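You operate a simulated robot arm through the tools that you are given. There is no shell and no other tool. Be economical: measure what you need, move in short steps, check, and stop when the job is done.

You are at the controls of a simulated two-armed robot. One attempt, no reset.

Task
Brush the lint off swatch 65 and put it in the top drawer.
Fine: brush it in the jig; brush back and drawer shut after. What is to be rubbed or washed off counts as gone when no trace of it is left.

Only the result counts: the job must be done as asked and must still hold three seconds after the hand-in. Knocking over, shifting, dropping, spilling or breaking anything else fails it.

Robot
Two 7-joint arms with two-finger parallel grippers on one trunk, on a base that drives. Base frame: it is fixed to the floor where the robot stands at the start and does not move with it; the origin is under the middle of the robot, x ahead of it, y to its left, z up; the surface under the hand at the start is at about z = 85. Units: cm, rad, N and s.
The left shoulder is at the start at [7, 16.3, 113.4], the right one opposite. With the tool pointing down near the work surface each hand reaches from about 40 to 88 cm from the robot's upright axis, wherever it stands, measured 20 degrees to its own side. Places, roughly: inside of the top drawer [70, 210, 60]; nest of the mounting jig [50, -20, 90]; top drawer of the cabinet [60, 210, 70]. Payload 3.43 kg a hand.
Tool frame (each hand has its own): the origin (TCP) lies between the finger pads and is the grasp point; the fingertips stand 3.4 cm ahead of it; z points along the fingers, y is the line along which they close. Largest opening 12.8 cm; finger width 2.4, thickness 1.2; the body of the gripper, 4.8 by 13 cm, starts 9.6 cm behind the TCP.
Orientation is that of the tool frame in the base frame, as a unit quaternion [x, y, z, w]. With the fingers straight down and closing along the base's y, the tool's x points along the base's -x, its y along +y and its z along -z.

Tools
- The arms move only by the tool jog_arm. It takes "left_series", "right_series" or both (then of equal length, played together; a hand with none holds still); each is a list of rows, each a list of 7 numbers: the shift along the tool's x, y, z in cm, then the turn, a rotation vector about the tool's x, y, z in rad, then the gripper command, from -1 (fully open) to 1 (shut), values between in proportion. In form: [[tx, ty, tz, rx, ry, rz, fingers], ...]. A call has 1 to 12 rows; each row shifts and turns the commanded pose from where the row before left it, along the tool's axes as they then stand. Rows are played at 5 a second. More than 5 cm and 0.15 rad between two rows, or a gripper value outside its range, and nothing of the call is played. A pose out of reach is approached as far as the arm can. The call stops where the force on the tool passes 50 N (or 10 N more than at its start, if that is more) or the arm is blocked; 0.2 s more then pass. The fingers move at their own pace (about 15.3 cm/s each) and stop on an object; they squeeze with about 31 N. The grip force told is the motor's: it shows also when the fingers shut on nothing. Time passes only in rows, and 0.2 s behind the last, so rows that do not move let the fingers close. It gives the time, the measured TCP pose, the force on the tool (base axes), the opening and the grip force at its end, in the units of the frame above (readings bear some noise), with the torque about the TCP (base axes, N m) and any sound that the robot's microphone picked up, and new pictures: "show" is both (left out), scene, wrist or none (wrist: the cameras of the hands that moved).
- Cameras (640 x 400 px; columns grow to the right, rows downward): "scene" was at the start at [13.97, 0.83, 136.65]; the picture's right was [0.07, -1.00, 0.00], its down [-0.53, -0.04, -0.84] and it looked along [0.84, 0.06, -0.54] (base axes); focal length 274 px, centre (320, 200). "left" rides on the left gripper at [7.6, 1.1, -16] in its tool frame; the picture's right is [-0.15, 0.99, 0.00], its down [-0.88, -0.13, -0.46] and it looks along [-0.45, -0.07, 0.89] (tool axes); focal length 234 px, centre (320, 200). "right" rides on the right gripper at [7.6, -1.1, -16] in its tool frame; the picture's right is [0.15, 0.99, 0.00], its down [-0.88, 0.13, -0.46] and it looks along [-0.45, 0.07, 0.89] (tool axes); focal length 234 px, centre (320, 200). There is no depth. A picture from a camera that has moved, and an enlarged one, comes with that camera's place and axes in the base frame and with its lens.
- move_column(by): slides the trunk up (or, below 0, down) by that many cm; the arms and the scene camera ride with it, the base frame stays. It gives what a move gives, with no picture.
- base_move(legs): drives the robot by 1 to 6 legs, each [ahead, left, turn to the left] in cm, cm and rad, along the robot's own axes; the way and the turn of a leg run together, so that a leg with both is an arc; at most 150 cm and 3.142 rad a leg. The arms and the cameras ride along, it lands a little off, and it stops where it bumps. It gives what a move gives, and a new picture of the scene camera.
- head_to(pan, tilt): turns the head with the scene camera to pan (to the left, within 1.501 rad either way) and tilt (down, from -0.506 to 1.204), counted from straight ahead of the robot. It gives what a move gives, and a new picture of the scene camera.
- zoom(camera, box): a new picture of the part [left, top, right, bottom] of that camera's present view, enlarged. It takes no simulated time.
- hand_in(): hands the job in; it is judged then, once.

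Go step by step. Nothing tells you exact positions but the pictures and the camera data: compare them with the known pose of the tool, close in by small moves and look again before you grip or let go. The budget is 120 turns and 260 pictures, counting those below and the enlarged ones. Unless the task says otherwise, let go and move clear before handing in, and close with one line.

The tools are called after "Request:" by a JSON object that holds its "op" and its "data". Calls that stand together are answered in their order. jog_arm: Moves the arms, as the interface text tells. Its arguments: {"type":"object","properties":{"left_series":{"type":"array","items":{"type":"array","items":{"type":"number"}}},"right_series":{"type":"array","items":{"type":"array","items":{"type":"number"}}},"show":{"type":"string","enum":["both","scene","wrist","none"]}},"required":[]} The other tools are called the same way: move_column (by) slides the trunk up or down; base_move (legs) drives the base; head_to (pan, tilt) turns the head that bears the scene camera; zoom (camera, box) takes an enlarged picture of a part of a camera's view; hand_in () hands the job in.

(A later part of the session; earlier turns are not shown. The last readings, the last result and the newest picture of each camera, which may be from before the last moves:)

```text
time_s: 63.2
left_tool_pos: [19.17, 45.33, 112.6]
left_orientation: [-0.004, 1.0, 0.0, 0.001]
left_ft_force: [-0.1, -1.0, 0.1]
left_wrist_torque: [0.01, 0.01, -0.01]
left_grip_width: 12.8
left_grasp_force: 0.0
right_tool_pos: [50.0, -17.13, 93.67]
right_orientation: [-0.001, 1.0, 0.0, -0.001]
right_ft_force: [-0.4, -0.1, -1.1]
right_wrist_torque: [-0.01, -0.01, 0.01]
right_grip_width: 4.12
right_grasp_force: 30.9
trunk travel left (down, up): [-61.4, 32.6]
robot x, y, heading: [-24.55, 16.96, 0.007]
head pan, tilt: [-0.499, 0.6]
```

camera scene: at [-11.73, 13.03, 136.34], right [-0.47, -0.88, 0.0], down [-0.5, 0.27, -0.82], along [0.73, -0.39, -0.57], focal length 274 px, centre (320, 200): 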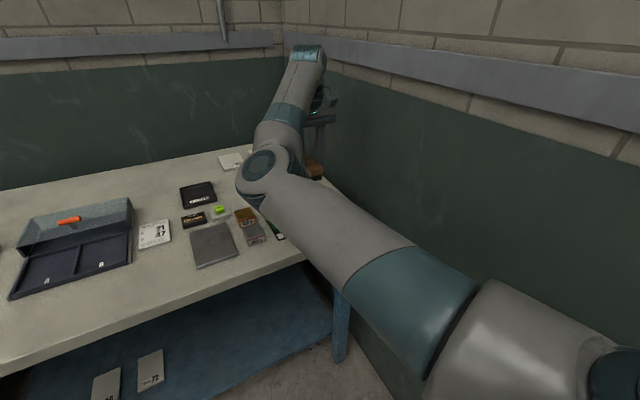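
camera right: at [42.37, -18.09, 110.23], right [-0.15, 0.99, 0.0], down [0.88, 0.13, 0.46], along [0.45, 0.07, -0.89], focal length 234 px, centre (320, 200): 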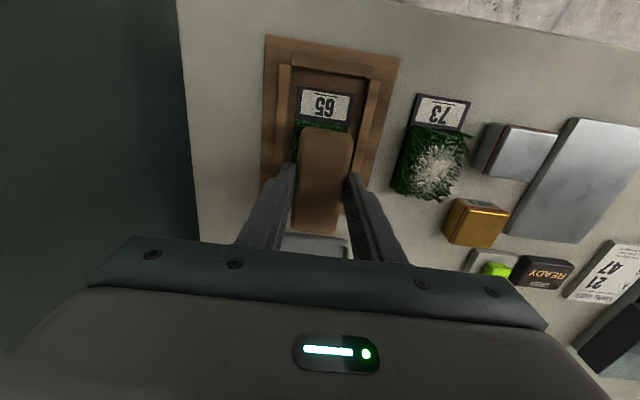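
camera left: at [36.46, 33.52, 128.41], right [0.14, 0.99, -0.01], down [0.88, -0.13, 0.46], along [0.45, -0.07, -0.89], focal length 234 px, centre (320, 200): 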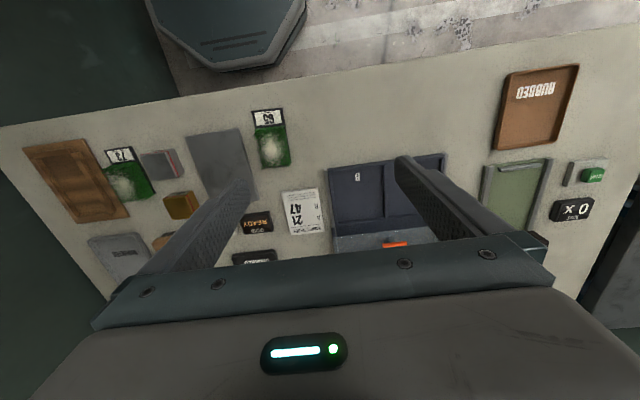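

Request:
{"op": "jog_arm", "data": {"right_series": [[0, 0, 0.3, 0, 0, 0, 0.7]], "show": "none"}}

Request:
{"op": "jog_arm", "data": {"right_series": [[0, 0, 0.3, 0, 0, 0, 0.7]], "show": "none"}}

Request:
{"op": "jog_arm", "data": {"right_series": [[0, 0, 0.3, 0, 0, 0, 0.7]], "show": "none"}}

```text
time_s: 63.6
left_tool_pos: [18.99, 45.42, 112.54]
left_orientation: [-0.004, 1.0, 0.0, 0.0]
left_ft_force: [0.2, -0.3, 0.8]
left_wrist_torque: [0.01, 0.02, 0.02]
left_grip_width: 12.81
left_grasp_force: 0.1
right_tool_pos: [49.84, -16.97, 93.58]
right_orientation: [-0.001, 1.0, -0.001, 0.001]
right_ft_force: [1.0, 0.4, 4.9]
right_wrist_torque: [0.06, 0.01, 0.01]
right_grip_width: 4.15
right_grasp_force: 31.3
trunk travel left (down, up): [-61.4, 32.6]
robot x, y, heading: [-24.63, 17.06, 0.008]
head pan, tilt: [-0.499, 0.6]
```

```text
time_s: 64.0
left_tool_pos: [18.84, 45.55, 112.72]
left_orientation: [-0.005, 1.0, 0.0, 0.001]
left_ft_force: [0.6, -0.2, -1.2]
left_wrist_torque: [-0.01, 0.02, 0.01]
left_grip_width: 12.8
left_grasp_force: 0.0
right_tool_pos: [49.88, -17.04, 93.58]
right_orientation: [-0.001, 1.0, -0.001, 0.002]
right_ft_force: [4.1, -0.8, 19.6]
right_wrist_torque: [-0.05, 0.21, 0.01]
right_grip_width: 4.1
right_grasp_force: 30.9
trunk travel left (down, up): [-61.4, 32.6]
robot x, y, heading: [-24.98, 16.8, 0.013]
head pan, tilt: [-0.499, 0.6]
```

```text
time_s: 64.4
left_tool_pos: [18.8, 45.51, 112.72]
left_orientation: [-0.004, 1.0, -0.001, 0.001]
left_ft_force: [-0.6, 0.0, 0.6]
left_wrist_torque: [-0.01, -0.01, -0.02]
left_grip_width: 12.8
left_grasp_force: 0.1
right_tool_pos: [49.81, -17.12, 93.28]
right_orientation: [0.0, 1.0, -0.003, 0.003]
right_ft_force: [5.0, -0.8, 28.7]
right_wrist_torque: [-0.05, -0.12, 0.02]
right_grip_width: 4.18
right_grasp_force: 30.9
trunk travel left (down, up): [-61.4, 32.6]
robot x, y, heading: [-24.2, 17.26, 0.01]
head pan, tilt: [-0.499, 0.6]
```

Contact at about z 93.5. I'll ease to around 10 N and make brushing strokes along x.

Request:
{"op": "jog_arm", "data": {"right_series": [[0, 0, -0.4, 0, 0, 0, 0.7], [-1, 0, 0, 0, 0, 0, 0.7], [-1, 0, 0, 0, 0, 0, 0.7], [1, 0, 0, 0, 0, 0, 0.7], [1, 0, 0, 0, 0, 0, 0.7], [1, 0, 0, 0, 0, 0, 0.7], [1, 0, 0, 0, 0, 0, 0.7], [1, 0, 0, 0, 0, 0, 0.7], [-1, 0, 0, 0, 0, 0, 0.7], [-1, 0, 0, 0, 0, 0, 0.7], [-1, 0, 0, 0, 0, 0, 0.7]], "show": "wrist"}}

Request:
{"op": "zoom", "data": {"camera": "right", "box": [200, 20, 440, 170]}}

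```text
time_s: 66.8
left_tool_pos: [19.06, 45.34, 112.63]
left_orientation: [-0.004, 1.0, 0.0, -0.001]
left_ft_force: [0.4, 0.1, 0.7]
left_wrist_torque: [0.0, 0.0, 0.01]
left_grip_width: 12.8
left_grasp_force: 0.0
right_tool_pos: [49.67, -16.96, 93.33]
right_orientation: [-0.001, 1.0, 0.0, 0.0]
right_ft_force: [-0.8, 0.5, 3.7]
right_wrist_torque: [-0.01, -0.03, 0.01]
right_grip_width: 4.15
right_grasp_force: 31.4
trunk travel left (down, up): [-61.4, 32.6]
robot x, y, heading: [-24.68, 17.08, 0.006]
head pan, tilt: [-0.499, 0.6]
camera right: at [42.13, -18.09, 109.21], right [-0.15, 0.99, 0.0], down [0.88, 0.13, 0.46], along [0.45, 0.07, -0.89], focal length 234 px, centre (320, 200)
```

right: 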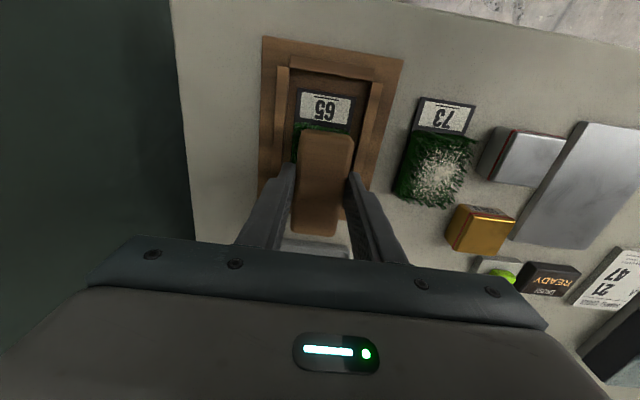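

```text
2.67 times, centred on (320, 95) of right
camera zoom: at [42.13, -18.09, 109.21], right [-0.15, 0.99, 0.0], down [0.88, 0.13, 0.46], along [0.45, 0.07, -0.89], focal length 624 px, centre (320, 480)
```

zoom: 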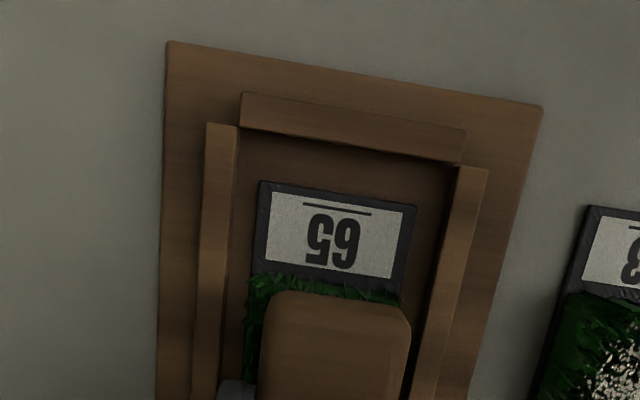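

Strokes work. Now strokes at y offsets either side with slightly more pressure.

Request:
{"op": "jog_arm", "data": {"right_series": [[0, -0.4, 0.12, 0, 0, 0, 0.7], [0, -0.5, 0, 0, 0, 0, 0.7], [-1, 0, 0, 0, 0, 0, 0.7], [-1, 0, 0, 0, 0, 0, 0.7], [1, 0, 0, 0, 0, 0, 0.7], [1, 0, 0, 0, 0, 0, 0.7], [1, 0, 0, 0, 0, 0, 0.7], [1, 0, 0, 0, 0, 0, 0.7], [1, 0, 0, 0, 0, 0, 0.7], [-1, 0, 0, 0, 0, 0, 0.7], [-1, 0, 0, 0, 0, 0, 0.7], [-1, 0, 0, 0, 0, 0, 0.7]], "show": "none"}}

Request:
{"op": "jog_arm", "data": {"right_series": [[0, 0.8, 0, 0, 0, 0, 0.7], [0, 0.8, 0, 0, 0, 0, 0.7], [-1, 0, 0, 0, 0, 0, 0.7], [-1, 0, 0, 0, 0, 0, 0.7], [1, 0, 0, 0, 0, 0, 0.7], [1, 0, 0, 0, 0, 0, 0.7], [1, 0, 0, 0, 0, 0, 0.7], [1, 0, 0, 0, 0, 0, 0.7], [1, 0, 0, 0, 0, 0, 0.7], [-1, 0, 0, 0, 0, 0, 0.7], [-1, 0, 0, 0, 0, 0, 0.7], [-1, -0.7, 0, 0, 0, 0, 0.7]], "show": "none"}}

Request:
{"op": "jog_arm", "data": {"right_series": [[0, 0, -3, 0, 0, 0, 0.7], [0, 0, -4, 0, 0, 0, 0.7], [-4, 0, 0, 0, 0, 0, 0.7], [-4, 0, 0, 0, 0, 0, 0.7]], "show": "wrist"}}

Request:
{"op": "zoom", "data": {"camera": "right", "box": [200, 0, 440, 150]}}

```text
time_s: 69.4
left_tool_pos: [18.94, 45.41, 112.68]
left_orientation: [-0.004, 1.0, 0.0, 0.0]
left_ft_force: [0.3, 0.4, 0.2]
left_wrist_torque: [0.03, -0.02, 0.0]
left_grip_width: 12.82
left_grasp_force: 0.0
right_tool_pos: [49.63, -17.95, 93.3]
right_orientation: [-0.001, 1.0, -0.001, 0.0]
right_ft_force: [-2.4, -0.3, 7.4]
right_wrist_torque: [0.05, 0.12, -0.01]
right_grip_width: 4.13
right_grasp_force: 31.0
trunk travel left (down, up): [-61.4, 32.6]
robot x, y, heading: [-24.9, 17.05, 0.011]
head pan, tilt: [-0.499, 0.6]
```

```text
time_s: 72.0
left_tool_pos: [18.87, 45.52, 112.57]
left_orientation: [-0.004, 1.0, 0.0, 0.001]
left_ft_force: [-0.9, -0.6, -0.5]
left_wrist_torque: [0.02, 0.01, 0.02]
left_grip_width: 12.79
left_grasp_force: 0.1
right_tool_pos: [49.81, -17.0, 93.27]
right_orientation: [0.0, 1.0, 0.0, 0.0]
right_ft_force: [-2.9, 2.4, 10.3]
right_wrist_torque: [0.11, 0.15, -0.03]
right_grip_width: 4.13
right_grasp_force: 30.8
trunk travel left (down, up): [-61.4, 32.6]
robot x, y, heading: [-24.53, 16.74, 0.013]
head pan, tilt: [-0.499, 0.6]
```

```text
time_s: 73.0
left_tool_pos: [18.92, 45.18, 112.68]
left_orientation: [-0.004, 1.0, 0.001, 0.001]
left_ft_force: [-0.2, -0.6, 0.3]
left_wrist_torque: [0.05, -0.09, -0.01]
left_grip_width: 12.79
left_grasp_force: 0.1
right_tool_pos: [57.6, -17.3, 100.14]
right_orientation: [-0.001, 1.0, 0.002, 0.001]
right_ft_force: [-0.4, 0.9, -2.8]
right_wrist_torque: [-0.17, 0.03, 0.0]
right_grip_width: 4.12
right_grasp_force: 30.7
trunk travel left (down, up): [-61.4, 32.6]
robot x, y, heading: [-24.39, 16.82, 0.012]
head pan, tilt: [-0.499, 0.6]
camera right: at [50.0, -18.26, 116.13], right [-0.15, 0.99, 0.0], down [0.88, 0.13, 0.46], along [0.45, 0.07, -0.89], focal length 234 px, centre (320, 200)
```

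right: 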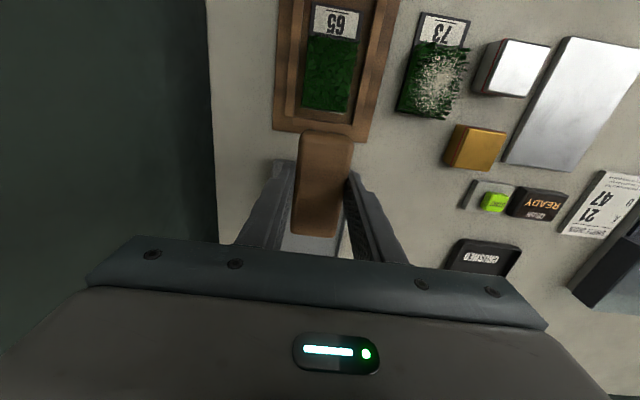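

```text
2.67 times, centred on (320, 75) of right
camera zoom: at [50.0, -18.26, 116.13], right [-0.15, 0.99, 0.0], down [0.88, 0.13, 0.46], along [0.45, 0.07, -0.89], focal length 624 px, centre (320, 533)
```

zoom: 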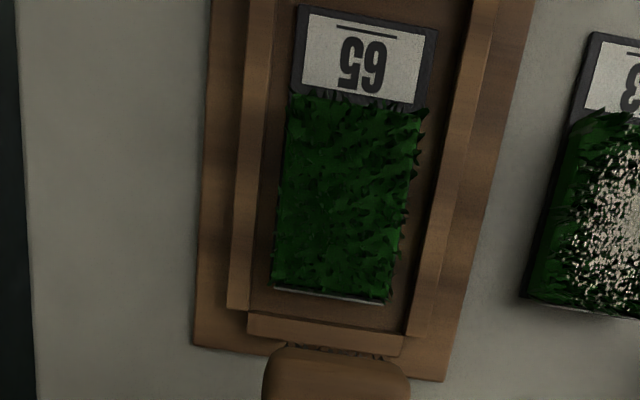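

The lint looks gone; let me zoom in hard for traces.

Request:
{"op": "zoom", "data": {"camera": "right", "box": [295, 25, 367, 70]}}

Request:
{"op": "zoom", "data": {"camera": "right", "box": [295, 70, 367, 115]}}

```text
8.89 times, centred on (331, 48) of right
camera zoom: at [50.0, -18.26, 116.13], right [-0.15, 0.99, 0.0], down [0.88, 0.13, 0.46], along [0.45, 0.07, -0.89], focal length 2082 px, centre (222, 1556)
```

zoom: 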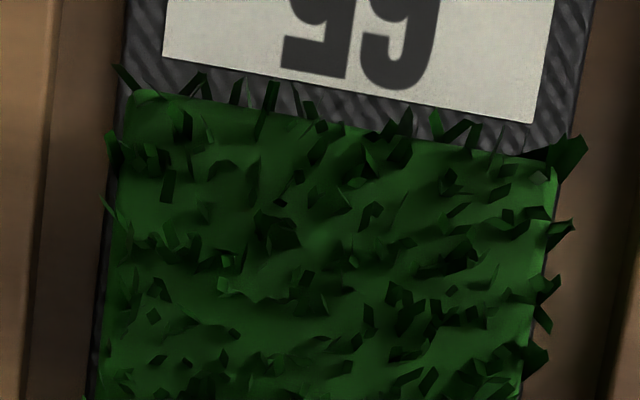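

```text
8.89 times, centred on (331, 92) of right
camera zoom: at [50.0, -18.26, 116.13], right [-0.15, 0.99, 0.0], down [0.88, 0.13, 0.46], along [0.45, 0.07, -0.89], focal length 2082 px, centre (222, 1156)
```

zoom: 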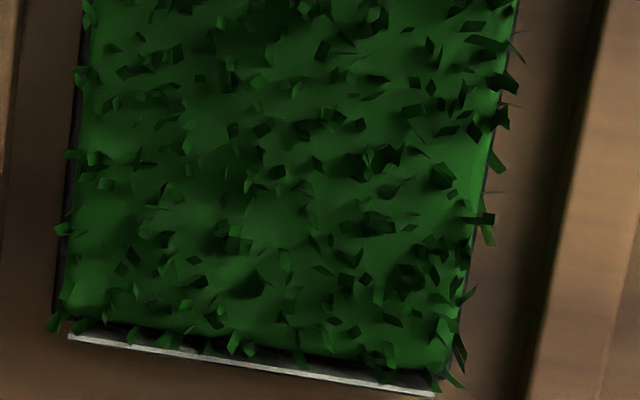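

No lint left. Now return the brush to its home pose (65.5, -4.3).

Request:
{"op": "base_move", "data": {"legs": [[8, 13, 0]]}}

Request:
{"op": "jog_arm", "data": {"right_series": [[0, 0, 2, 0, 0, -0.094, 0.7]], "show": "wrist"}}

```text
time_s: 74.4
left_tool_pos: [27.02, 58.39, 112.58]
left_orientation: [-0.004, 1.0, 0.001, 0.0]
left_ft_force: [0.6, 0.4, -0.3]
left_wrist_torque: [-0.01, 0.0, 0.0]
left_grip_width: 12.83
left_grasp_force: 0.0
right_tool_pos: [65.67, -4.18, 100.17]
right_orientation: [0.001, 1.0, 0.0, 0.0]
right_ft_force: [0.3, -0.3, -1.5]
right_wrist_torque: [0.02, -0.02, 0.01]
right_grip_width: 4.12
right_grasp_force: 31.0
trunk travel left (down, up): [-61.4, 32.6]
robot x, y, heading: [-16.44, 30.02, 0.003]
head pan, tilt: [-0.499, 0.6]
camera scene: at [-3.79, 25.99, 136.34], right [-0.47, -0.88, 0.0], down [-0.5, 0.27, -0.82], along [0.73, -0.39, -0.57], focal length 274 px, centre (320, 200)
```

scene: 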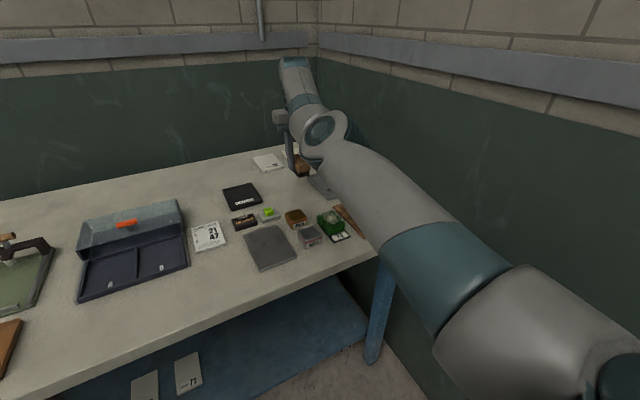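

```text
time_s: 74.8
left_tool_pos: [27.23, 58.21, 112.58]
left_orientation: [-0.002, 1.0, 0.001, 0.0]
left_ft_force: [-0.1, -0.2, 0.2]
left_wrist_torque: [0.01, 0.0, 0.0]
left_grip_width: 12.8
left_grasp_force: 0.0
right_tool_pos: [65.62, -4.25, 98.2]
right_orientation: [-0.046, 0.999, 0.0, 0.0]
right_ft_force: [0.4, -0.8, -1.4]
right_wrist_torque: [0.04, -0.01, 0.0]
right_grip_width: 4.13
right_grasp_force: 31.2
trunk travel left (down, up): [-61.4, 32.6]
robot x, y, heading: [-16.95, 30.01, 0.009]
head pan, tilt: [-0.499, 0.6]
camera right: at [58.18, -6.04, 114.16], right [-0.24, 0.97, 0.0], down [0.87, 0.21, 0.45], along [0.44, 0.11, -0.89], focal length 234 px, centre (320, 200)
```

right: 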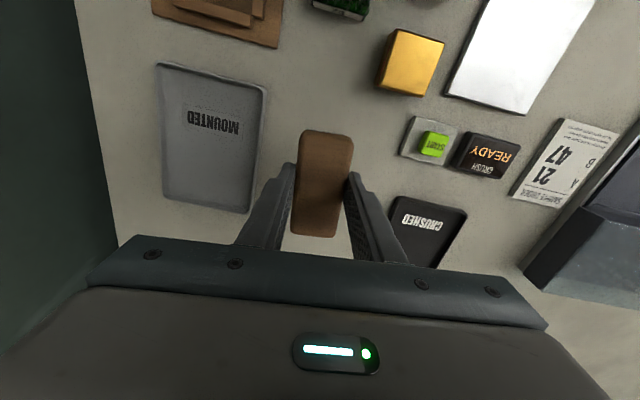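

Over the home spot within 0.1 cm; lower it down.

Request:
{"op": "jog_arm", "data": {"right_series": [[0, -0.05, 3, 0, 0, 0, 0.7], [0, 0, 2.5, 0, 0, 0, 0.7], [0, 0, 1.5, 0, 0, 0, 0.7], [0, 0, 0.6, 0, 0, 0, 0.7]], "show": "none"}}

Request:
{"op": "jog_arm", "data": {"right_series": [[0, 0, 0.25, 0, 0, 0, 0.7]], "show": "none"}}

```text
time_s: 75.8
left_tool_pos: [27.07, 58.34, 112.52]
left_orientation: [-0.004, 1.0, 0.001, 0.0]
left_ft_force: [0.4, 0.5, 0.6]
left_wrist_torque: [-0.03, 0.02, -0.03]
left_grip_width: 12.82
left_grasp_force: 0.1
right_tool_pos: [65.65, -4.36, 90.69]
right_orientation: [-0.046, 0.999, 0.0, 0.0]
right_ft_force: [0.5, -0.3, 0.4]
right_wrist_torque: [-0.03, 0.01, 0.02]
right_grip_width: 4.12
right_grasp_force: 30.8
trunk travel left (down, up): [-61.4, 32.6]
robot x, y, heading: [-16.74, 29.94, 0.009]
head pan, tilt: [-0.499, 0.6]
```

```text
time_s: 76.2
left_tool_pos: [27.04, 58.35, 112.69]
left_orientation: [-0.003, 1.0, 0.001, 0.0]
left_ft_force: [0.1, -0.6, -0.7]
left_wrist_torque: [0.02, 0.0, -0.01]
left_grip_width: 12.83
left_grasp_force: 0.0
right_tool_pos: [65.74, -4.24, 90.47]
right_orientation: [-0.046, 0.999, 0.0, 0.0]
right_ft_force: [0.1, -0.8, -1.4]
right_wrist_torque: [-0.03, -0.01, 0.02]
right_grip_width: 4.12
right_grasp_force: 30.9
trunk travel left (down, up): [-61.4, 32.6]
robot x, y, heading: [-16.44, 29.8, 0.007]
head pan, tilt: [-0.499, 0.6]
```

Request:
{"op": "jog_arm", "data": {"right_series": [[0.1, 0, 0.2, 0, 0, 0, 0.7]], "show": "none"}}

Request:
{"op": "jog_arm", "data": {"right_series": [[0, 0, 0, 0, 0, 0, 0.1], [0, 0, 0, 0, 0, 0, -0.17], [0, 0, -2, 0, 0, 0, -0.17], [0, 0, -4, 0, 0, 0, -0.17], [0, 0, -4, 0, 0, 0, -0.17], [0, 0, -4, 0, 0, 0.094, -0.17]], "show": "wrist"}}

```text
time_s: 76.6
left_tool_pos: [27.02, 58.31, 112.65]
left_orientation: [-0.003, 1.0, 0.001, 0.0]
left_ft_force: [0.7, 0.0, 0.8]
left_wrist_torque: [0.03, 0.0, 0.01]
left_grip_width: 12.78
left_grasp_force: 0.0
right_tool_pos: [65.6, -4.26, 90.41]
right_orientation: [-0.046, 0.999, 0.0, 0.0]
right_ft_force: [-0.2, -0.6, -0.1]
right_wrist_torque: [0.01, 0.05, 0.0]
right_grip_width: 4.13
right_grasp_force: 31.4
trunk travel left (down, up): [-61.4, 32.6]
robot x, y, heading: [-16.84, 30.12, 0.005]
head pan, tilt: [-0.499, 0.6]
```

```text
time_s: 78.0
left_tool_pos: [26.99, 58.44, 112.72]
left_orientation: [-0.003, 1.0, 0.0, 0.001]
left_ft_force: [-0.4, -0.7, 0.8]
left_wrist_torque: [-0.02, -0.02, 0.0]
left_grip_width: 12.81
left_grasp_force: 0.1
right_tool_pos: [65.1, -4.04, 104.46]
right_orientation: [0.0, 1.0, -0.001, 0.0]
right_ft_force: [0.3, -0.8, 0.8]
right_wrist_torque: [0.0, -0.01, -0.01]
right_grip_width: 7.46
right_grasp_force: 0.2
trunk travel left (down, up): [-61.4, 32.6]
robot x, y, heading: [-16.66, 29.92, 0.011]
head pan, tilt: [-0.499, 0.6]
camera right: at [57.44, -5.08, 120.41], right [-0.15, 0.99, 0.0], down [0.88, 0.13, 0.46], along [0.45, 0.07, -0.89], focal length 234 px, centre (320, 200)
```

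right: 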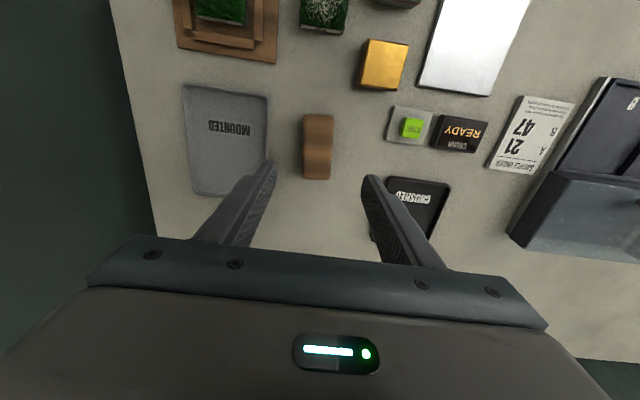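

Brush is back in place. Before lifting the swatch, I'll scout the cabinet and open the drawer with free hands; back off and drive left.

Request:
{"op": "base_move", "data": {"legs": [[-38, 0, 0], [0, 140, 0]]}}

Request:
{"op": "head_to", "data": {"pan": 0.3, "tilt": 0.5}}

```text
time_s: 86.8
left_tool_pos: [-13.03, 195.85, 112.67]
left_orientation: [-0.011, 1.0, 0.0, 0.0]
left_ft_force: [0.3, 0.5, 1.1]
left_wrist_torque: [0.01, -0.01, 0.03]
left_grip_width: 12.81
left_grasp_force: 0.0
right_tool_pos: [26.1, 134.07, 104.41]
right_orientation: [-0.008, 1.0, 0.0, 0.0]
right_ft_force: [0.2, -0.4, -0.5]
right_wrist_torque: [0.03, -0.01, -0.02]
right_grip_width: 7.48
right_grasp_force: 0.1
trunk travel left (down, up): [-61.4, 32.6]
robot x, y, heading: [-56.27, 166.47, 0.024]
head pan, tilt: [-0.499, 0.6]
camera scene: at [-43.38, 163.03, 136.34], right [-0.46, -0.89, 0.0], down [-0.5, 0.26, -0.82], along [0.73, -0.38, -0.57], focal length 274 px, centre (320, 200)
```

scene: 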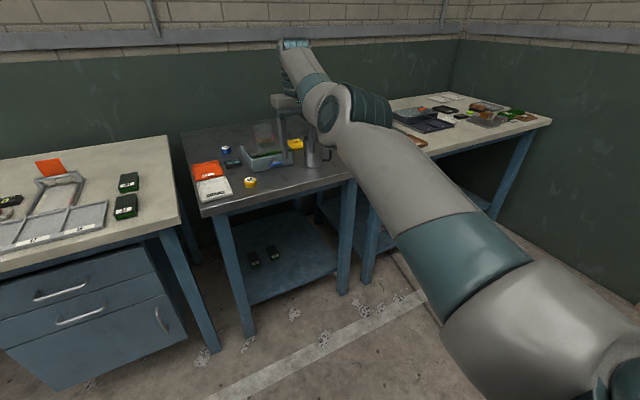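

```text
time_s: 87.9
left_tool_pos: [-13.12, 195.83, 112.53]
left_orientation: [-0.011, 1.0, 0.0, 0.0]
left_ft_force: [0.3, -0.6, 0.1]
left_wrist_torque: [-0.01, 0.01, -0.02]
left_grip_width: 12.82
left_grasp_force: 0.0
right_tool_pos: [26.2, 134.13, 104.37]
right_orientation: [-0.008, 1.0, 0.0, 0.0]
right_ft_force: [0.7, 0.6, 0.8]
right_wrist_torque: [0.01, 0.0, -0.02]
right_grip_width: 7.5
right_grasp_force: 0.0
trunk travel left (down, up): [-61.4, 32.6]
robot x, y, heading: [-56.56, 166.82, 0.025]
head pan, tilt: [0.3, 0.499]
camera scene: at [-42.61, 169.96, 137.25], right [0.32, -0.95, 0.0], down [-0.45, -0.15, -0.88], along [0.83, 0.28, -0.48], focal length 274 px, centre (320, 200)
```

scene: 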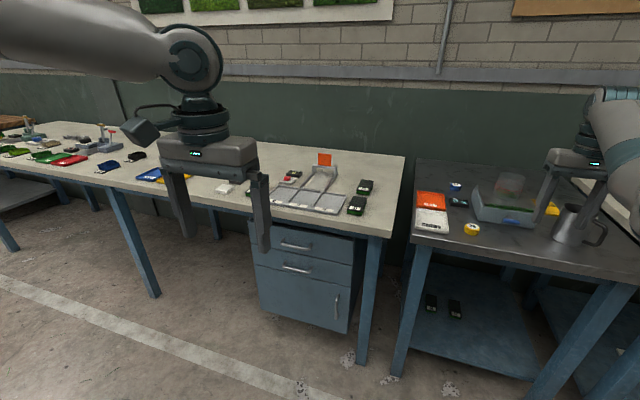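

There is a cabinet under the third bench with the top-drawer handle near (35, 206, 70). Let me zoom on it and estimate the geometry.

Request:
{"op": "zoom", "data": {"camera": "scene", "box": [230, 180, 430, 340]}}

Request:
{"op": "head_to", "data": {"pan": 0.45, "tilt": 0.75}}

```text
2.50 times, centred on (330, 260) of scene
camera zoom: at [-42.61, 169.96, 137.25], right [0.32, -0.95, 0.0], down [-0.45, -0.15, -0.88], along [0.83, 0.28, -0.48], focal length 685 px, centre (295, 50)
```

zoom: 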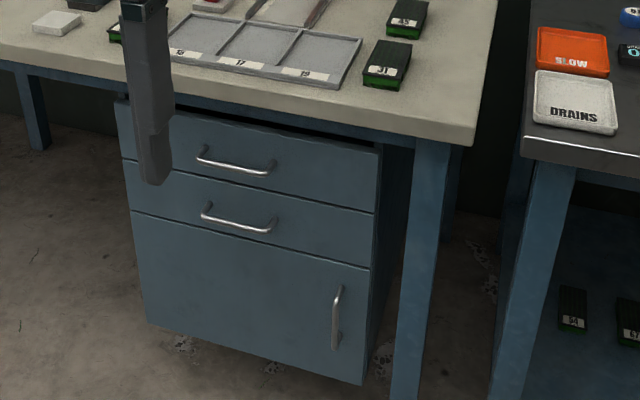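

```text
time_s: 88.7
left_tool_pos: [-13.06, 195.78, 112.58]
left_orientation: [-0.011, 1.0, 0.001, 0.0]
left_ft_force: [0.3, 0.0, -0.6]
left_wrist_torque: [-0.02, -0.01, -0.02]
left_grip_width: 12.78
left_grasp_force: 0.1
right_tool_pos: [26.06, 133.91, 104.41]
right_orientation: [-0.008, 1.0, 0.0, 0.0]
right_ft_force: [-0.1, -0.1, 0.3]
right_wrist_torque: [-0.03, -0.03, 0.0]
right_grip_width: 7.5
right_grasp_force: 0.0
trunk travel left (down, up): [-61.4, 32.6]
robot x, y, heading: [-56.19, 166.52, 0.02]
head pan, tilt: [0.45, 0.75]
camera scene: at [-43.86, 170.85, 135.06], right [0.46, -0.89, 0.0], down [-0.61, -0.31, -0.73], along [0.65, 0.33, -0.68], focal length 274 px, centre (320, 200)
```

scene: 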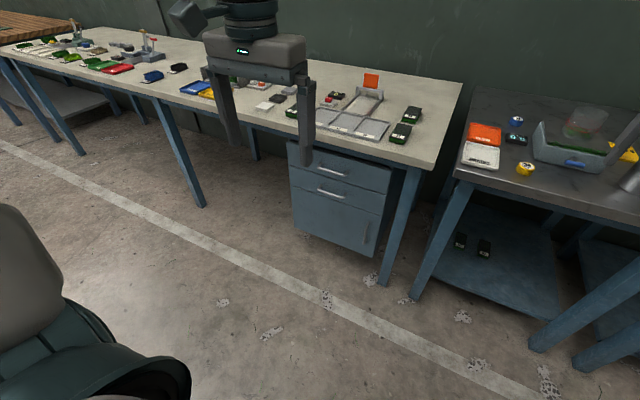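

The handle is a horizontal bow near (32, 204, 73). I'll turn the left hand to point forward with the fingers closing vertically, after backing off a little.

Request:
{"op": "base_move", "data": {"legs": [[-12, 0, -0.02]]}}

Request:
{"op": "jog_arm", "data": {"left_series": [[0, 0, 0, 0, -0.143, 0, -1], [0, 0, 0, 0, -0.143, 0, -1], [0, 0, 0, 0, -0.143, 0, -1], [0, 0, 0, 0, -0.143, 0, -1], [0, 0, 0, 0, -0.143, 0, -1], [0, 0, 0, 0, -0.143, 0, -1], [0, 0, 0, 0, -0.143, 0, -1], [0, 0, 0, 0, -0.143, 0, -1], [0, 0, 0, 0, -0.143, 0, -1], [0, 0, 0, 0, -0.143, 0, -1], [0, 0, 0, 0, -0.141, 0, -1]], "show": "scene"}}

```text
time_s: 89.9
left_tool_pos: [-24.18, 194.84, 112.5]
left_orientation: [0.0, 1.0, 0.0, -0.001]
left_ft_force: [-0.6, 0.0, -0.6]
left_wrist_torque: [0.0, 0.0, -0.01]
left_grip_width: 12.79
left_grasp_force: 0.2
right_tool_pos: [13.67, 132.05, 104.3]
right_orientation: [0.003, 1.0, 0.0, 0.0]
right_ft_force: [-0.4, -0.3, 0.3]
right_wrist_torque: [-0.02, 0.03, 0.0]
right_grip_width: 7.46
right_grasp_force: 0.0
trunk travel left (down, up): [-61.4, 32.6]
robot x, y, heading: [-68.12, 166.31, 0.002]
head pan, tilt: [0.45, 0.75]
camera scene: at [-55.56, 170.42, 135.04], right [0.44, -0.9, 0.0], down [-0.61, -0.3, -0.73], along [0.66, 0.32, -0.68], focal length 274 px, centre (320, 200)
```

scene: 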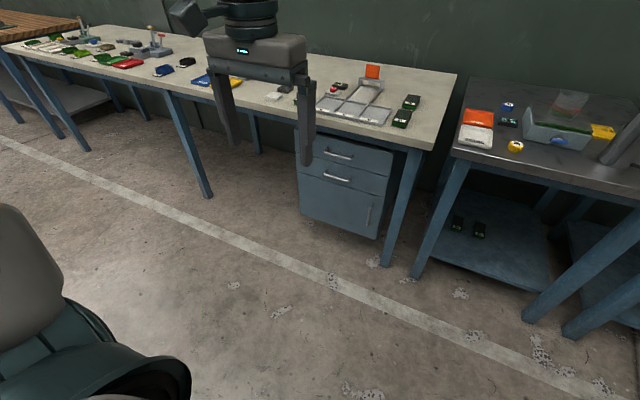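

```text
time_s: 92.3
left_tool_pos: [-8.6, 198.62, 122.62]
left_orientation: [-0.001, 0.708, 0.0, 0.707]
left_ft_force: [-0.5, -0.7, -0.6]
left_wrist_torque: [-0.01, 0.02, 0.0]
left_grip_width: 12.82
left_grasp_force: 0.1
left hand out of reach, approached as far as the arm can: row 5, 6, 7, 8, 9, 10, 11
right_tool_pos: [13.69, 132.25, 104.3]
right_orientation: [0.003, 1.0, -0.001, -0.002]
right_ft_force: [-0.2, 0.0, 0.4]
right_wrist_torque: [-0.01, -0.01, -0.02]
right_grip_width: 7.5
right_grasp_force: 0.1
trunk travel left (down, up): [-61.4, 32.6]
robot x, y, heading: [-67.87, 166.79, 0.005]
head pan, tilt: [0.45, 0.75]
camera scene: at [-55.5, 170.51, 135.04], right [0.44, -0.9, 0.0], down [-0.61, -0.3, -0.73], along [0.66, 0.32, -0.68], focal length 274 px, centre (320, 200)
```

scene: 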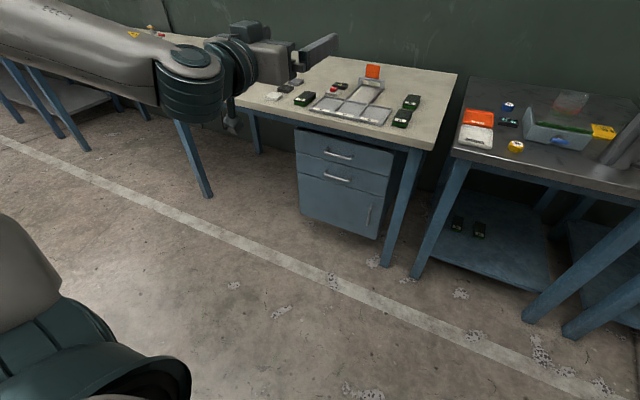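

Tool points forward now. Roll it 90° so the fingers close vertically.

Request:
{"op": "jog_arm", "data": {"left_series": [[0, 0, 0, 0, 0, 0.143, -1], [0, 0, 0, 0, 0, 0.143, -1], [0, 0, 0, 0, 0, 0.143, -1], [0, 0, 0, 0, 0, 0.143, -1], [0, 0, 0, 0, 0, 0.143, -1], [0, 0, 0, 0, 0, 0.143, -1], [0, 0, 0, 0, 0, 0.143, -1], [0, 0, 0, 0, 0, 0.143, -1], [0, 0, 0, 0, 0, 0.143, -1], [0, 0, 0, 0, 0, 0.143, -1], [0, 0, 0, 0, 0, 0.141, -1]], "show": "wrist"}}

Request:
{"op": "zoom", "data": {"camera": "scene", "box": [270, 80, 430, 260]}}

```text
time_s: 94.7
left_tool_pos: [-8.73, 198.57, 122.69]
left_orientation: [0.501, 0.499, 0.502, 0.499]
left_ft_force: [-0.7, 0.6, -0.1]
left_wrist_torque: [0.0, -0.01, -0.01]
left_grip_width: 12.8
left_grasp_force: 0.0
right_tool_pos: [13.62, 132.21, 104.43]
right_orientation: [0.002, 1.0, 0.0, 0.0]
right_ft_force: [0.0, -0.8, 0.2]
right_wrist_torque: [0.01, 0.02, 0.01]
right_grip_width: 7.47
right_grasp_force: 0.0
trunk travel left (down, up): [-61.4, 32.6]
robot x, y, heading: [-68.34, 166.36, -0.0]
head pan, tilt: [0.45, 0.75]
camera left: at [-24.72, 206.23, 123.91], right [0.0, -0.15, 0.99], down [-0.45, -0.88, -0.13], along [0.89, -0.45, -0.07], focal length 234 px, centre (320, 200)
```

left: 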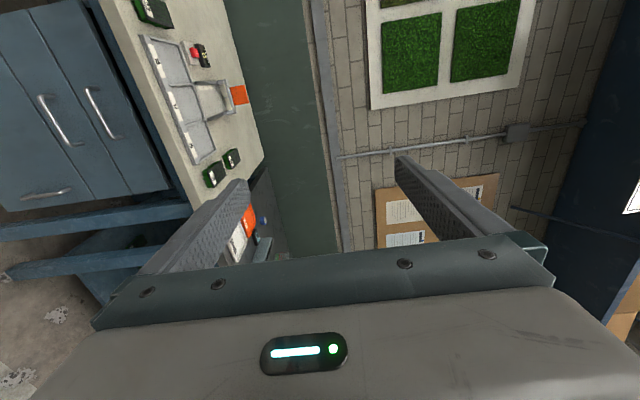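

```text
2.22 times, centred on (350, 170) of scene
camera zoom: at [-55.62, 170.42, 135.05], right [0.44, -0.9, 0.0], down [-0.61, -0.3, -0.73], along [0.66, 0.32, -0.68], focal length 609 px, centre (253, 267)
```

zoom: 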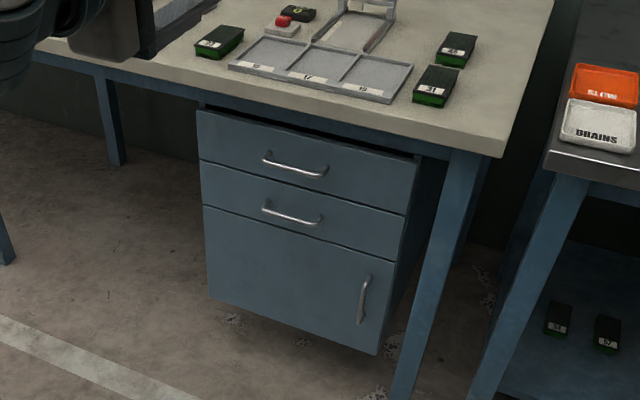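

Triangulating, the top handle is at about (40, 207.5, 66.5), set back under the bench edge (x≈32). I'll tuck the right hand out to the right side so it won't meet the benches, then lower the trunk.

Request:
{"op": "jog_arm", "data": {"right_series": [[3.9, -3, 0, 0, 0, 0, -1], [3.9, -3, 0, 0, 0, 0, -1], [3.9, -3, 0, 0, 0, 0, -1], [3.9, -3, 0, 0, 0, 0, -1], [3.9, -3, 0, 0, 0, 0, -1], [3.9, -3, 0, 0, 0, 0, -1], [3.9, -3, 0, 0, 0, 0, -1], [3.9, -3, 0, 0, 0, 0, -1], [3.9, -3, 0, 0, 0, 0, -1], [3.9, -3, 0, 0, 0, 0, -1], [3.9, -3, 0, 0, 0, 0, -1], [3.9, -3, 0, 0, 0, 0, -1]], "show": "none"}}

Request:
{"op": "move_column", "data": {"by": -50}}

Request:
{"op": "jog_arm", "data": {"left_series": [[0, 0, 0, 0, 0, 0, -0.5]], "show": "both"}}

```text
time_s: 97.3
left_tool_pos: [-8.95, 198.42, 122.86]
left_orientation: [0.5, 0.5, 0.501, 0.499]
left_ft_force: [-1.0, 0.1, -0.5]
left_wrist_torque: [-0.02, 0.04, 0.03]
left_grip_width: 12.8
left_grasp_force: 0.0
right_tool_pos: [-12.21, 87.38, 109.82]
right_orientation: [0.003, 1.0, 0.002, -0.001]
right_ft_force: [-0.5, -0.4, 0.5]
right_wrist_torque: [0.02, -0.05, 0.0]
right_grip_width: 12.8
right_grasp_force: 0.0
right hand out of reach, approached as far as the arm can: row 1, 2, 3, 4, 5, 6, 7, 8, 9, 10, 11, 12
trunk travel left (down, up): [-61.4, 32.6]
robot x, y, heading: [-68.45, 166.33, 0.001]
head pan, tilt: [0.45, 0.75]
```

```text
refused: -50 is not a number from -40 to 40
```

```text
time_s: 97.7
left_tool_pos: [-8.94, 198.59, 122.69]
left_orientation: [0.5, 0.5, 0.5, 0.5]
left_ft_force: [-0.7, -0.3, -0.3]
left_wrist_torque: [0.02, 0.02, 0.0]
left_grip_width: 9.63
left_grasp_force: 0.1
right_tool_pos: [-11.91, 87.37, 109.83]
right_orientation: [0.003, 1.0, 0.001, -0.001]
right_ft_force: [0.3, 0.0, -0.2]
right_wrist_torque: [0.01, -0.04, 0.01]
right_grip_width: 12.79
right_grasp_force: 0.0
trunk travel left (down, up): [-61.4, 32.6]
robot x, y, heading: [-68.16, 166.76, 0.005]
head pan, tilt: [0.45, 0.75]
camera scene: at [-55.66, 170.39, 135.06], right [0.44, -0.9, 0.0], down [-0.61, -0.3, -0.73], along [0.66, 0.32, -0.68], focal length 274 px, centre (320, 200)
camera left: at [-24.75, 206.2, 123.92], right [0.0, -0.15, 0.99], down [-0.45, -0.88, -0.13], along [0.89, -0.45, -0.07], focal length 234 px, centre (320, 200)
```

scene: 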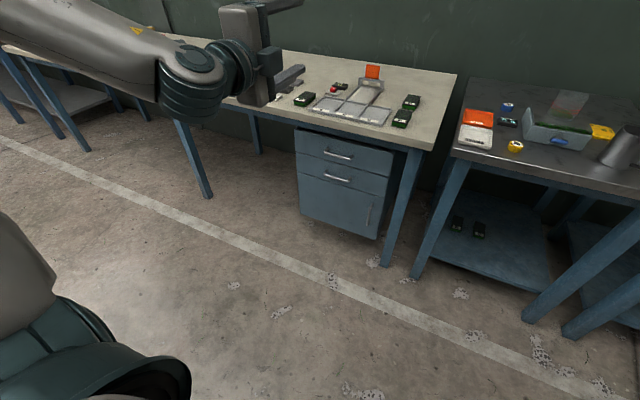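
left: 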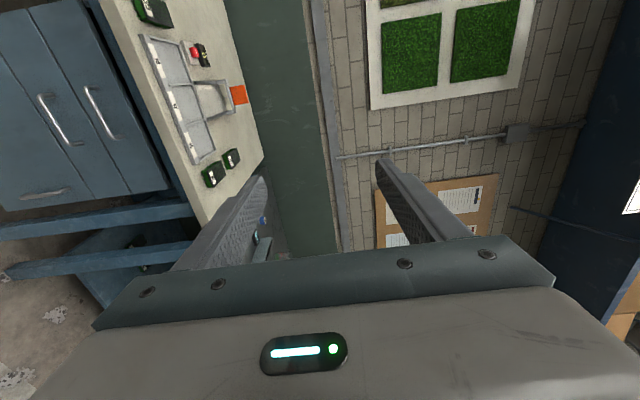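

Right hand needs to come further back; then I'll lower the trunk in two moves.

Request:
{"op": "jog_arm", "data": {"right_series": [[4, 0, 1, 0, 0, 0, -1], [4, 0, 1, 0, 0, 0, -1], [4, 0, 1, 0, 0, 0, -1], [4, 0, 1, 0, 0, 0, -1], [4, 0, 1, 0, 0, 0, -1], [4, 0, 1, 0, 0, 0, -1], [4, 0, 1, 0, 0, 0, -1]], "show": "none"}}

Request:
{"op": "move_column", "data": {"by": -40}}

Request:
{"op": "move_column", "data": {"by": -14}}

Request:
{"op": "jog_arm", "data": {"left_series": [[0, 0, 0, 0, 0, 0, -0.5]], "show": "both"}}

```text
time_s: 99.3
left_tool_pos: [-8.88, 198.46, 122.77]
left_orientation: [0.499, 0.499, 0.501, 0.5]
left_ft_force: [-0.4, -0.7, 0.1]
left_wrist_torque: [-0.02, 0.02, 0.02]
left_grip_width: 9.61
left_grasp_force: 0.0
right_tool_pos: [-31.75, 73.81, 106.64]
right_orientation: [0.002, 1.0, 0.001, 0.0]
right_ft_force: [-0.3, -0.7, 0.8]
right_wrist_torque: [0.02, 0.03, -0.01]
right_grip_width: 12.8
right_grasp_force: 0.0
right hand out of reach, approached as far as the arm can: row 1, 2, 3, 4, 5, 6, 7
trunk travel left (down, up): [-61.4, 32.6]
robot x, y, heading: [-68.34, 166.97, 0.004]
head pan, tilt: [0.45, 0.75]
```

```text
time_s: 103.2
left_tool_pos: [-8.81, 198.62, 82.68]
left_orientation: [0.499, 0.501, 0.501, 0.499]
left_ft_force: [-0.2, 0.6, 0.0]
left_wrist_torque: [0.01, 0.0, 0.0]
left_grip_width: 9.6
left_grasp_force: 0.1
right_tool_pos: [-31.67, 74.03, 66.61]
right_orientation: [0.003, 1.0, 0.0, -0.001]
right_ft_force: [1.5, -0.4, 0.0]
right_wrist_torque: [-0.01, 0.02, 0.0]
right_grip_width: 12.78
right_grasp_force: 0.1
trunk travel left (down, up): [-21.4, 72.6]
robot x, y, heading: [-68.36, 166.55, 0.001]
head pan, tilt: [0.45, 0.75]
```

```text
time_s: 104.8
left_tool_pos: [-8.91, 198.55, 68.67]
left_orientation: [0.499, 0.5, 0.501, 0.499]
left_ft_force: [0.4, 0.8, -0.5]
left_wrist_torque: [0.0, 0.0, 0.01]
left_grip_width: 9.61
left_grasp_force: 0.0
right_tool_pos: [-31.68, 73.88, 52.68]
right_orientation: [0.003, 1.0, 0.0, -0.001]
right_ft_force: [0.4, -0.3, -0.3]
right_wrist_torque: [0.03, 0.0, 0.04]
right_grip_width: 12.8
right_grasp_force: 0.1
trunk travel left (down, up): [-7.4, 86.6]
robot x, y, heading: [-68.29, 166.64, 0.004]
head pan, tilt: [0.45, 0.75]
```

```text
time_s: 105.2
left_tool_pos: [-8.81, 198.72, 68.6]
left_orientation: [0.5, 0.5, 0.5, 0.499]
left_ft_force: [0.0, -0.6, 0.4]
left_wrist_torque: [-0.01, -0.01, 0.0]
left_grip_width: 9.6
left_grasp_force: 0.0
right_tool_pos: [-31.75, 74.01, 52.63]
right_orientation: [0.004, 1.0, 0.0, 0.0]
right_ft_force: [-0.1, 0.0, 0.5]
right_wrist_torque: [0.0, 0.02, 0.02]
right_grip_width: 12.8
right_grasp_force: 0.0
trunk travel left (down, up): [-7.4, 86.6]
robot x, y, heading: [-68.14, 166.47, 0.006]
head pan, tilt: [0.45, 0.75]
camera scene: at [-55.63, 170.42, 81.06], right [0.44, -0.9, 0.0], down [-0.61, -0.3, -0.73], along [0.66, 0.32, -0.68], focal length 274 px, centre (320, 200)
camera left: at [-24.74, 206.23, 69.9], right [0.0, -0.15, 0.99], down [-0.45, -0.88, -0.13], along [0.89, -0.45, -0.07], focal length 234 px, centre (320, 200)
```

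scene: 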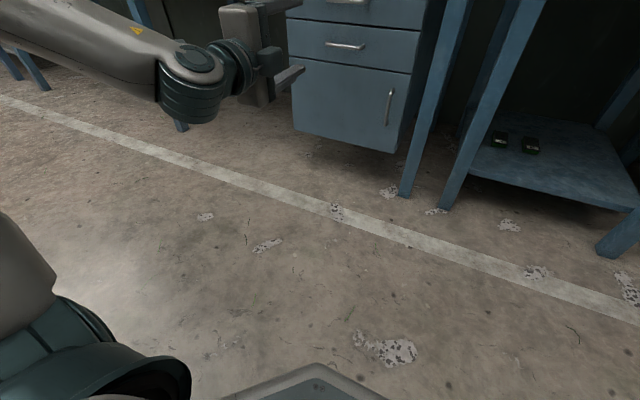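
left: 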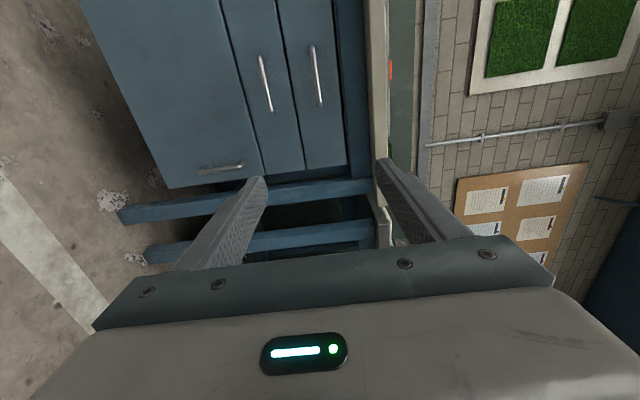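

Now the camera shows the handle clearly: about (36.5, 207.6, 68.9), drawer front z 59.5–73.5. I'll drive forward to stand 10 cm short of it with a narrower opening.

Request:
{"op": "jog_arm", "data": {"left_series": [[0, 0, 0, 0, 0, 0, 0.15]], "show": "none"}}

Request:
{"op": "base_move", "data": {"legs": [[32, 8.9, 0]]}}

Request:
{"op": "zoom", "data": {"camera": "left", "box": [160, 0, 480, 200]}}

```text
time_s: 105.6
left_tool_pos: [-8.89, 198.63, 68.69]
left_orientation: [0.5, 0.5, 0.5, 0.5]
left_ft_force: [0.5, -0.5, 0.4]
left_wrist_torque: [0.02, -0.03, 0.01]
left_grip_width: 5.44
left_grasp_force: 0.0
right_tool_pos: [-31.63, 74.03, 52.65]
right_orientation: [0.003, 1.0, 0.0, 0.0]
right_ft_force: [-0.4, -0.8, 0.0]
right_wrist_torque: [-0.02, 0.01, -0.02]
right_grip_width: 12.81
right_grasp_force: 0.2
trunk travel left (down, up): [-7.4, 86.6]
robot x, y, heading: [-67.72, 166.68, 0.003]
head pan, tilt: [0.45, 0.75]
```

```text
time_s: 107.8
left_tool_pos: [23.57, 207.5, 68.64]
left_orientation: [0.5, 0.499, 0.5, 0.5]
left_ft_force: [-0.9, -0.3, 0.2]
left_wrist_torque: [0.0, 0.02, 0.02]
left_grip_width: 5.43
left_grasp_force: 0.1
right_tool_pos: [0.43, 82.98, 52.59]
right_orientation: [0.004, 1.0, 0.0, -0.001]
right_ft_force: [-0.2, 0.5, 0.5]
right_wrist_torque: [-0.01, -0.02, 0.01]
right_grip_width: 12.8
right_grasp_force: 0.1
trunk travel left (down, up): [-7.4, 86.6]
robot x, y, heading: [-35.67, 175.65, -0.002]
head pan, tilt: [0.45, 0.75]
camera scene: at [-23.33, 179.44, 81.05], right [0.43, -0.9, 0.0], down [-0.61, -0.3, -0.73], along [0.66, 0.32, -0.68], focal length 274 px, centre (320, 200)
```

scene: 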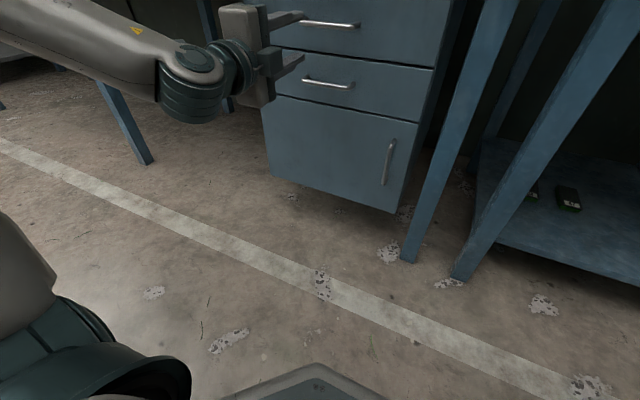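

```text
2.00 times, centred on (320, 100) of left
camera zoom: at [7.66, 215.17, 69.9], right [0.0, -0.15, 0.99], down [-0.46, -0.88, -0.13], along [0.89, -0.45, -0.07], focal length 468 px, centre (320, 400)
```

zoom: 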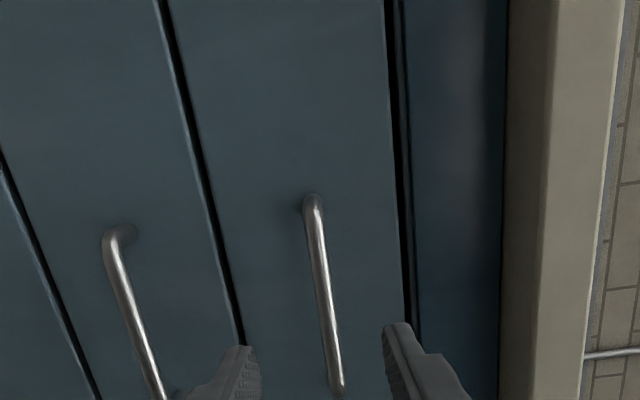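

Handle bar at x≈36.7, y 201–213, z≈69. Approach in with the arm.

Request:
{"op": "jog_arm", "data": {"left_series": [[0, 0.3, 3, 0, 0, 0, 0.15], [0, 0, 3, 0, 0, 0, 0.15], [0, 0, 3, 0, 0, 0, 0.15]], "show": "wrist"}}

Request:
{"op": "zoom", "data": {"camera": "left", "box": [220, 100, 420, 225]}}

```text
time_s: 108.6
left_tool_pos: [32.6, 207.72, 69.08]
left_orientation: [0.5, 0.499, 0.5, 0.5]
left_ft_force: [-0.4, 0.0, -0.2]
left_wrist_torque: [-0.01, 0.0, 0.0]
left_grip_width: 5.46
left_grasp_force: 0.1
right_tool_pos: [0.36, 82.9, 52.72]
right_orientation: [0.003, 1.0, 0.0, 0.0]
right_ft_force: [0.2, -1.1, -0.2]
right_wrist_torque: [0.01, 0.0, -0.01]
right_grip_width: 12.81
right_grasp_force: 0.1
trunk travel left (down, up): [-7.4, 86.6]
robot x, y, heading: [-35.67, 175.66, -0.001]
head pan, tilt: [0.45, 0.75]
camera left: at [16.79, 215.27, 70.34], right [0.0, -0.15, 0.99], down [-0.46, -0.88, -0.13], along [0.89, -0.45, -0.07], focal length 234 px, centre (320, 200)
```

left: 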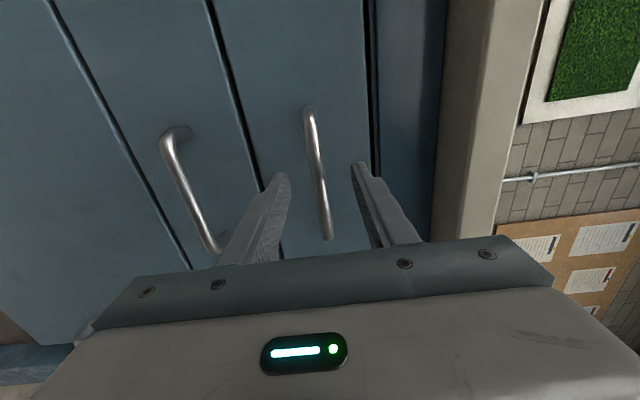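

```text
3.20 times, centred on (320, 162) of left
camera zoom: at [16.79, 215.27, 70.34], right [0.0, -0.15, 0.99], down [-0.46, -0.88, -0.13], along [0.89, -0.45, -0.07], focal length 749 px, centre (320, 320)
```

zoom: 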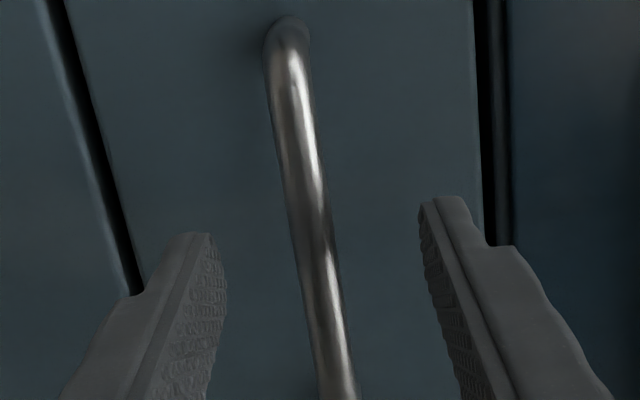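

The fingers straddle the bar. Advance a bit more and close.

Request:
{"op": "jog_arm", "data": {"left_series": [[0, 0, 1.2, 0, 0, 0, 0.15], [0, 0, 1, 0, 0, 0, 0.15], [0, 0, 0, 0, 0, 0, 0.6], [0, 0, 0, 0, 0, 0, 1], [0, 0, 0, 0, 0, 0, 1]], "show": "wrist"}}

```text
time_s: 109.8
left_tool_pos: [34.82, 207.48, 68.92]
left_orientation: [0.501, 0.5, 0.499, 0.5]
left_ft_force: [-3.5, -2.3, -6.9]
left_wrist_torque: [-0.03, 0.08, -0.01]
left_grip_width: 1.18
left_grasp_force: 45.2
right_tool_pos: [0.33, 83.05, 52.64]
right_orientation: [0.005, 1.0, 0.0, -0.001]
right_ft_force: [0.3, -1.0, 0.0]
right_wrist_torque: [0.0, 0.01, 0.02]
right_grip_width: 12.81
right_grasp_force: 0.2
trunk travel left (down, up): [-7.4, 86.6]
robot x, y, heading: [-35.94, 175.25, 0.0]
head pan, tilt: [0.45, 0.75]
camera left: at [18.98, 215.18, 70.26], right [0.0, -0.15, 0.99], down [-0.46, -0.88, -0.13], along [0.89, -0.45, -0.07], focal length 234 px, centre (320, 200)
```

left: 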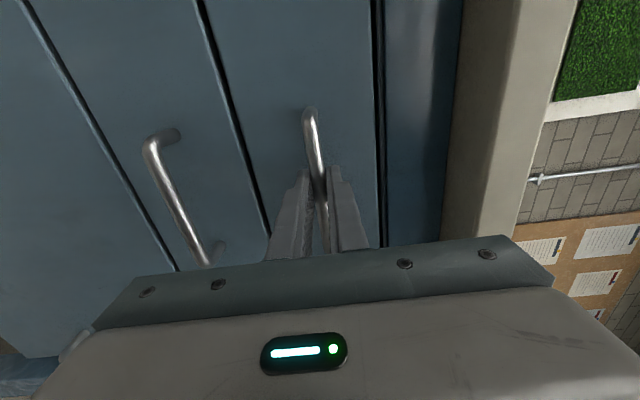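

The bar is gripped. Pull gently to test.

Request:
{"op": "jog_arm", "data": {"left_series": [[0, 0, -1, 0, 0, 0, 1], [0, 0, -1, 0, 0, 0, 1], [0, 0, -1, 0, 0, 0, 1], [0, 0, -1, 0, 0, 0, 1]], "show": "wrist"}}

```text
time_s: 110.8
left_tool_pos: [30.75, 207.47, 69.01]
left_orientation: [0.5, 0.5, 0.499, 0.501]
left_ft_force: [0.2, 0.2, -2.5]
left_wrist_torque: [-0.1, 0.03, -0.87]
left_grip_width: 1.18
left_grasp_force: 45.0
right_tool_pos: [0.46, 82.97, 52.55]
right_orientation: [0.005, 1.0, 0.0, -0.001]
right_ft_force: [-0.1, 0.7, -0.3]
right_wrist_torque: [0.03, -0.01, 0.01]
right_grip_width: 12.81
right_grasp_force: 0.0
trunk travel left (down, up): [-7.4, 86.6]
robot x, y, heading: [-36.03, 175.72, -0.002]
head pan, tilt: [0.45, 0.75]
camera left: at [14.83, 215.16, 70.21], right [0.0, -0.15, 0.99], down [-0.46, -0.88, -0.13], along [0.89, -0.45, -0.07], focal length 234 px, centre (320, 200)
```

left: 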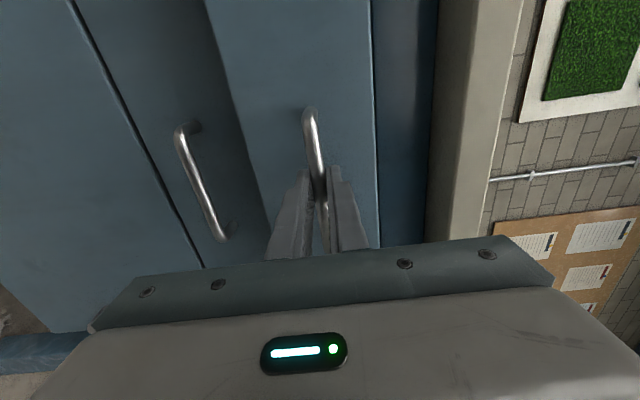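

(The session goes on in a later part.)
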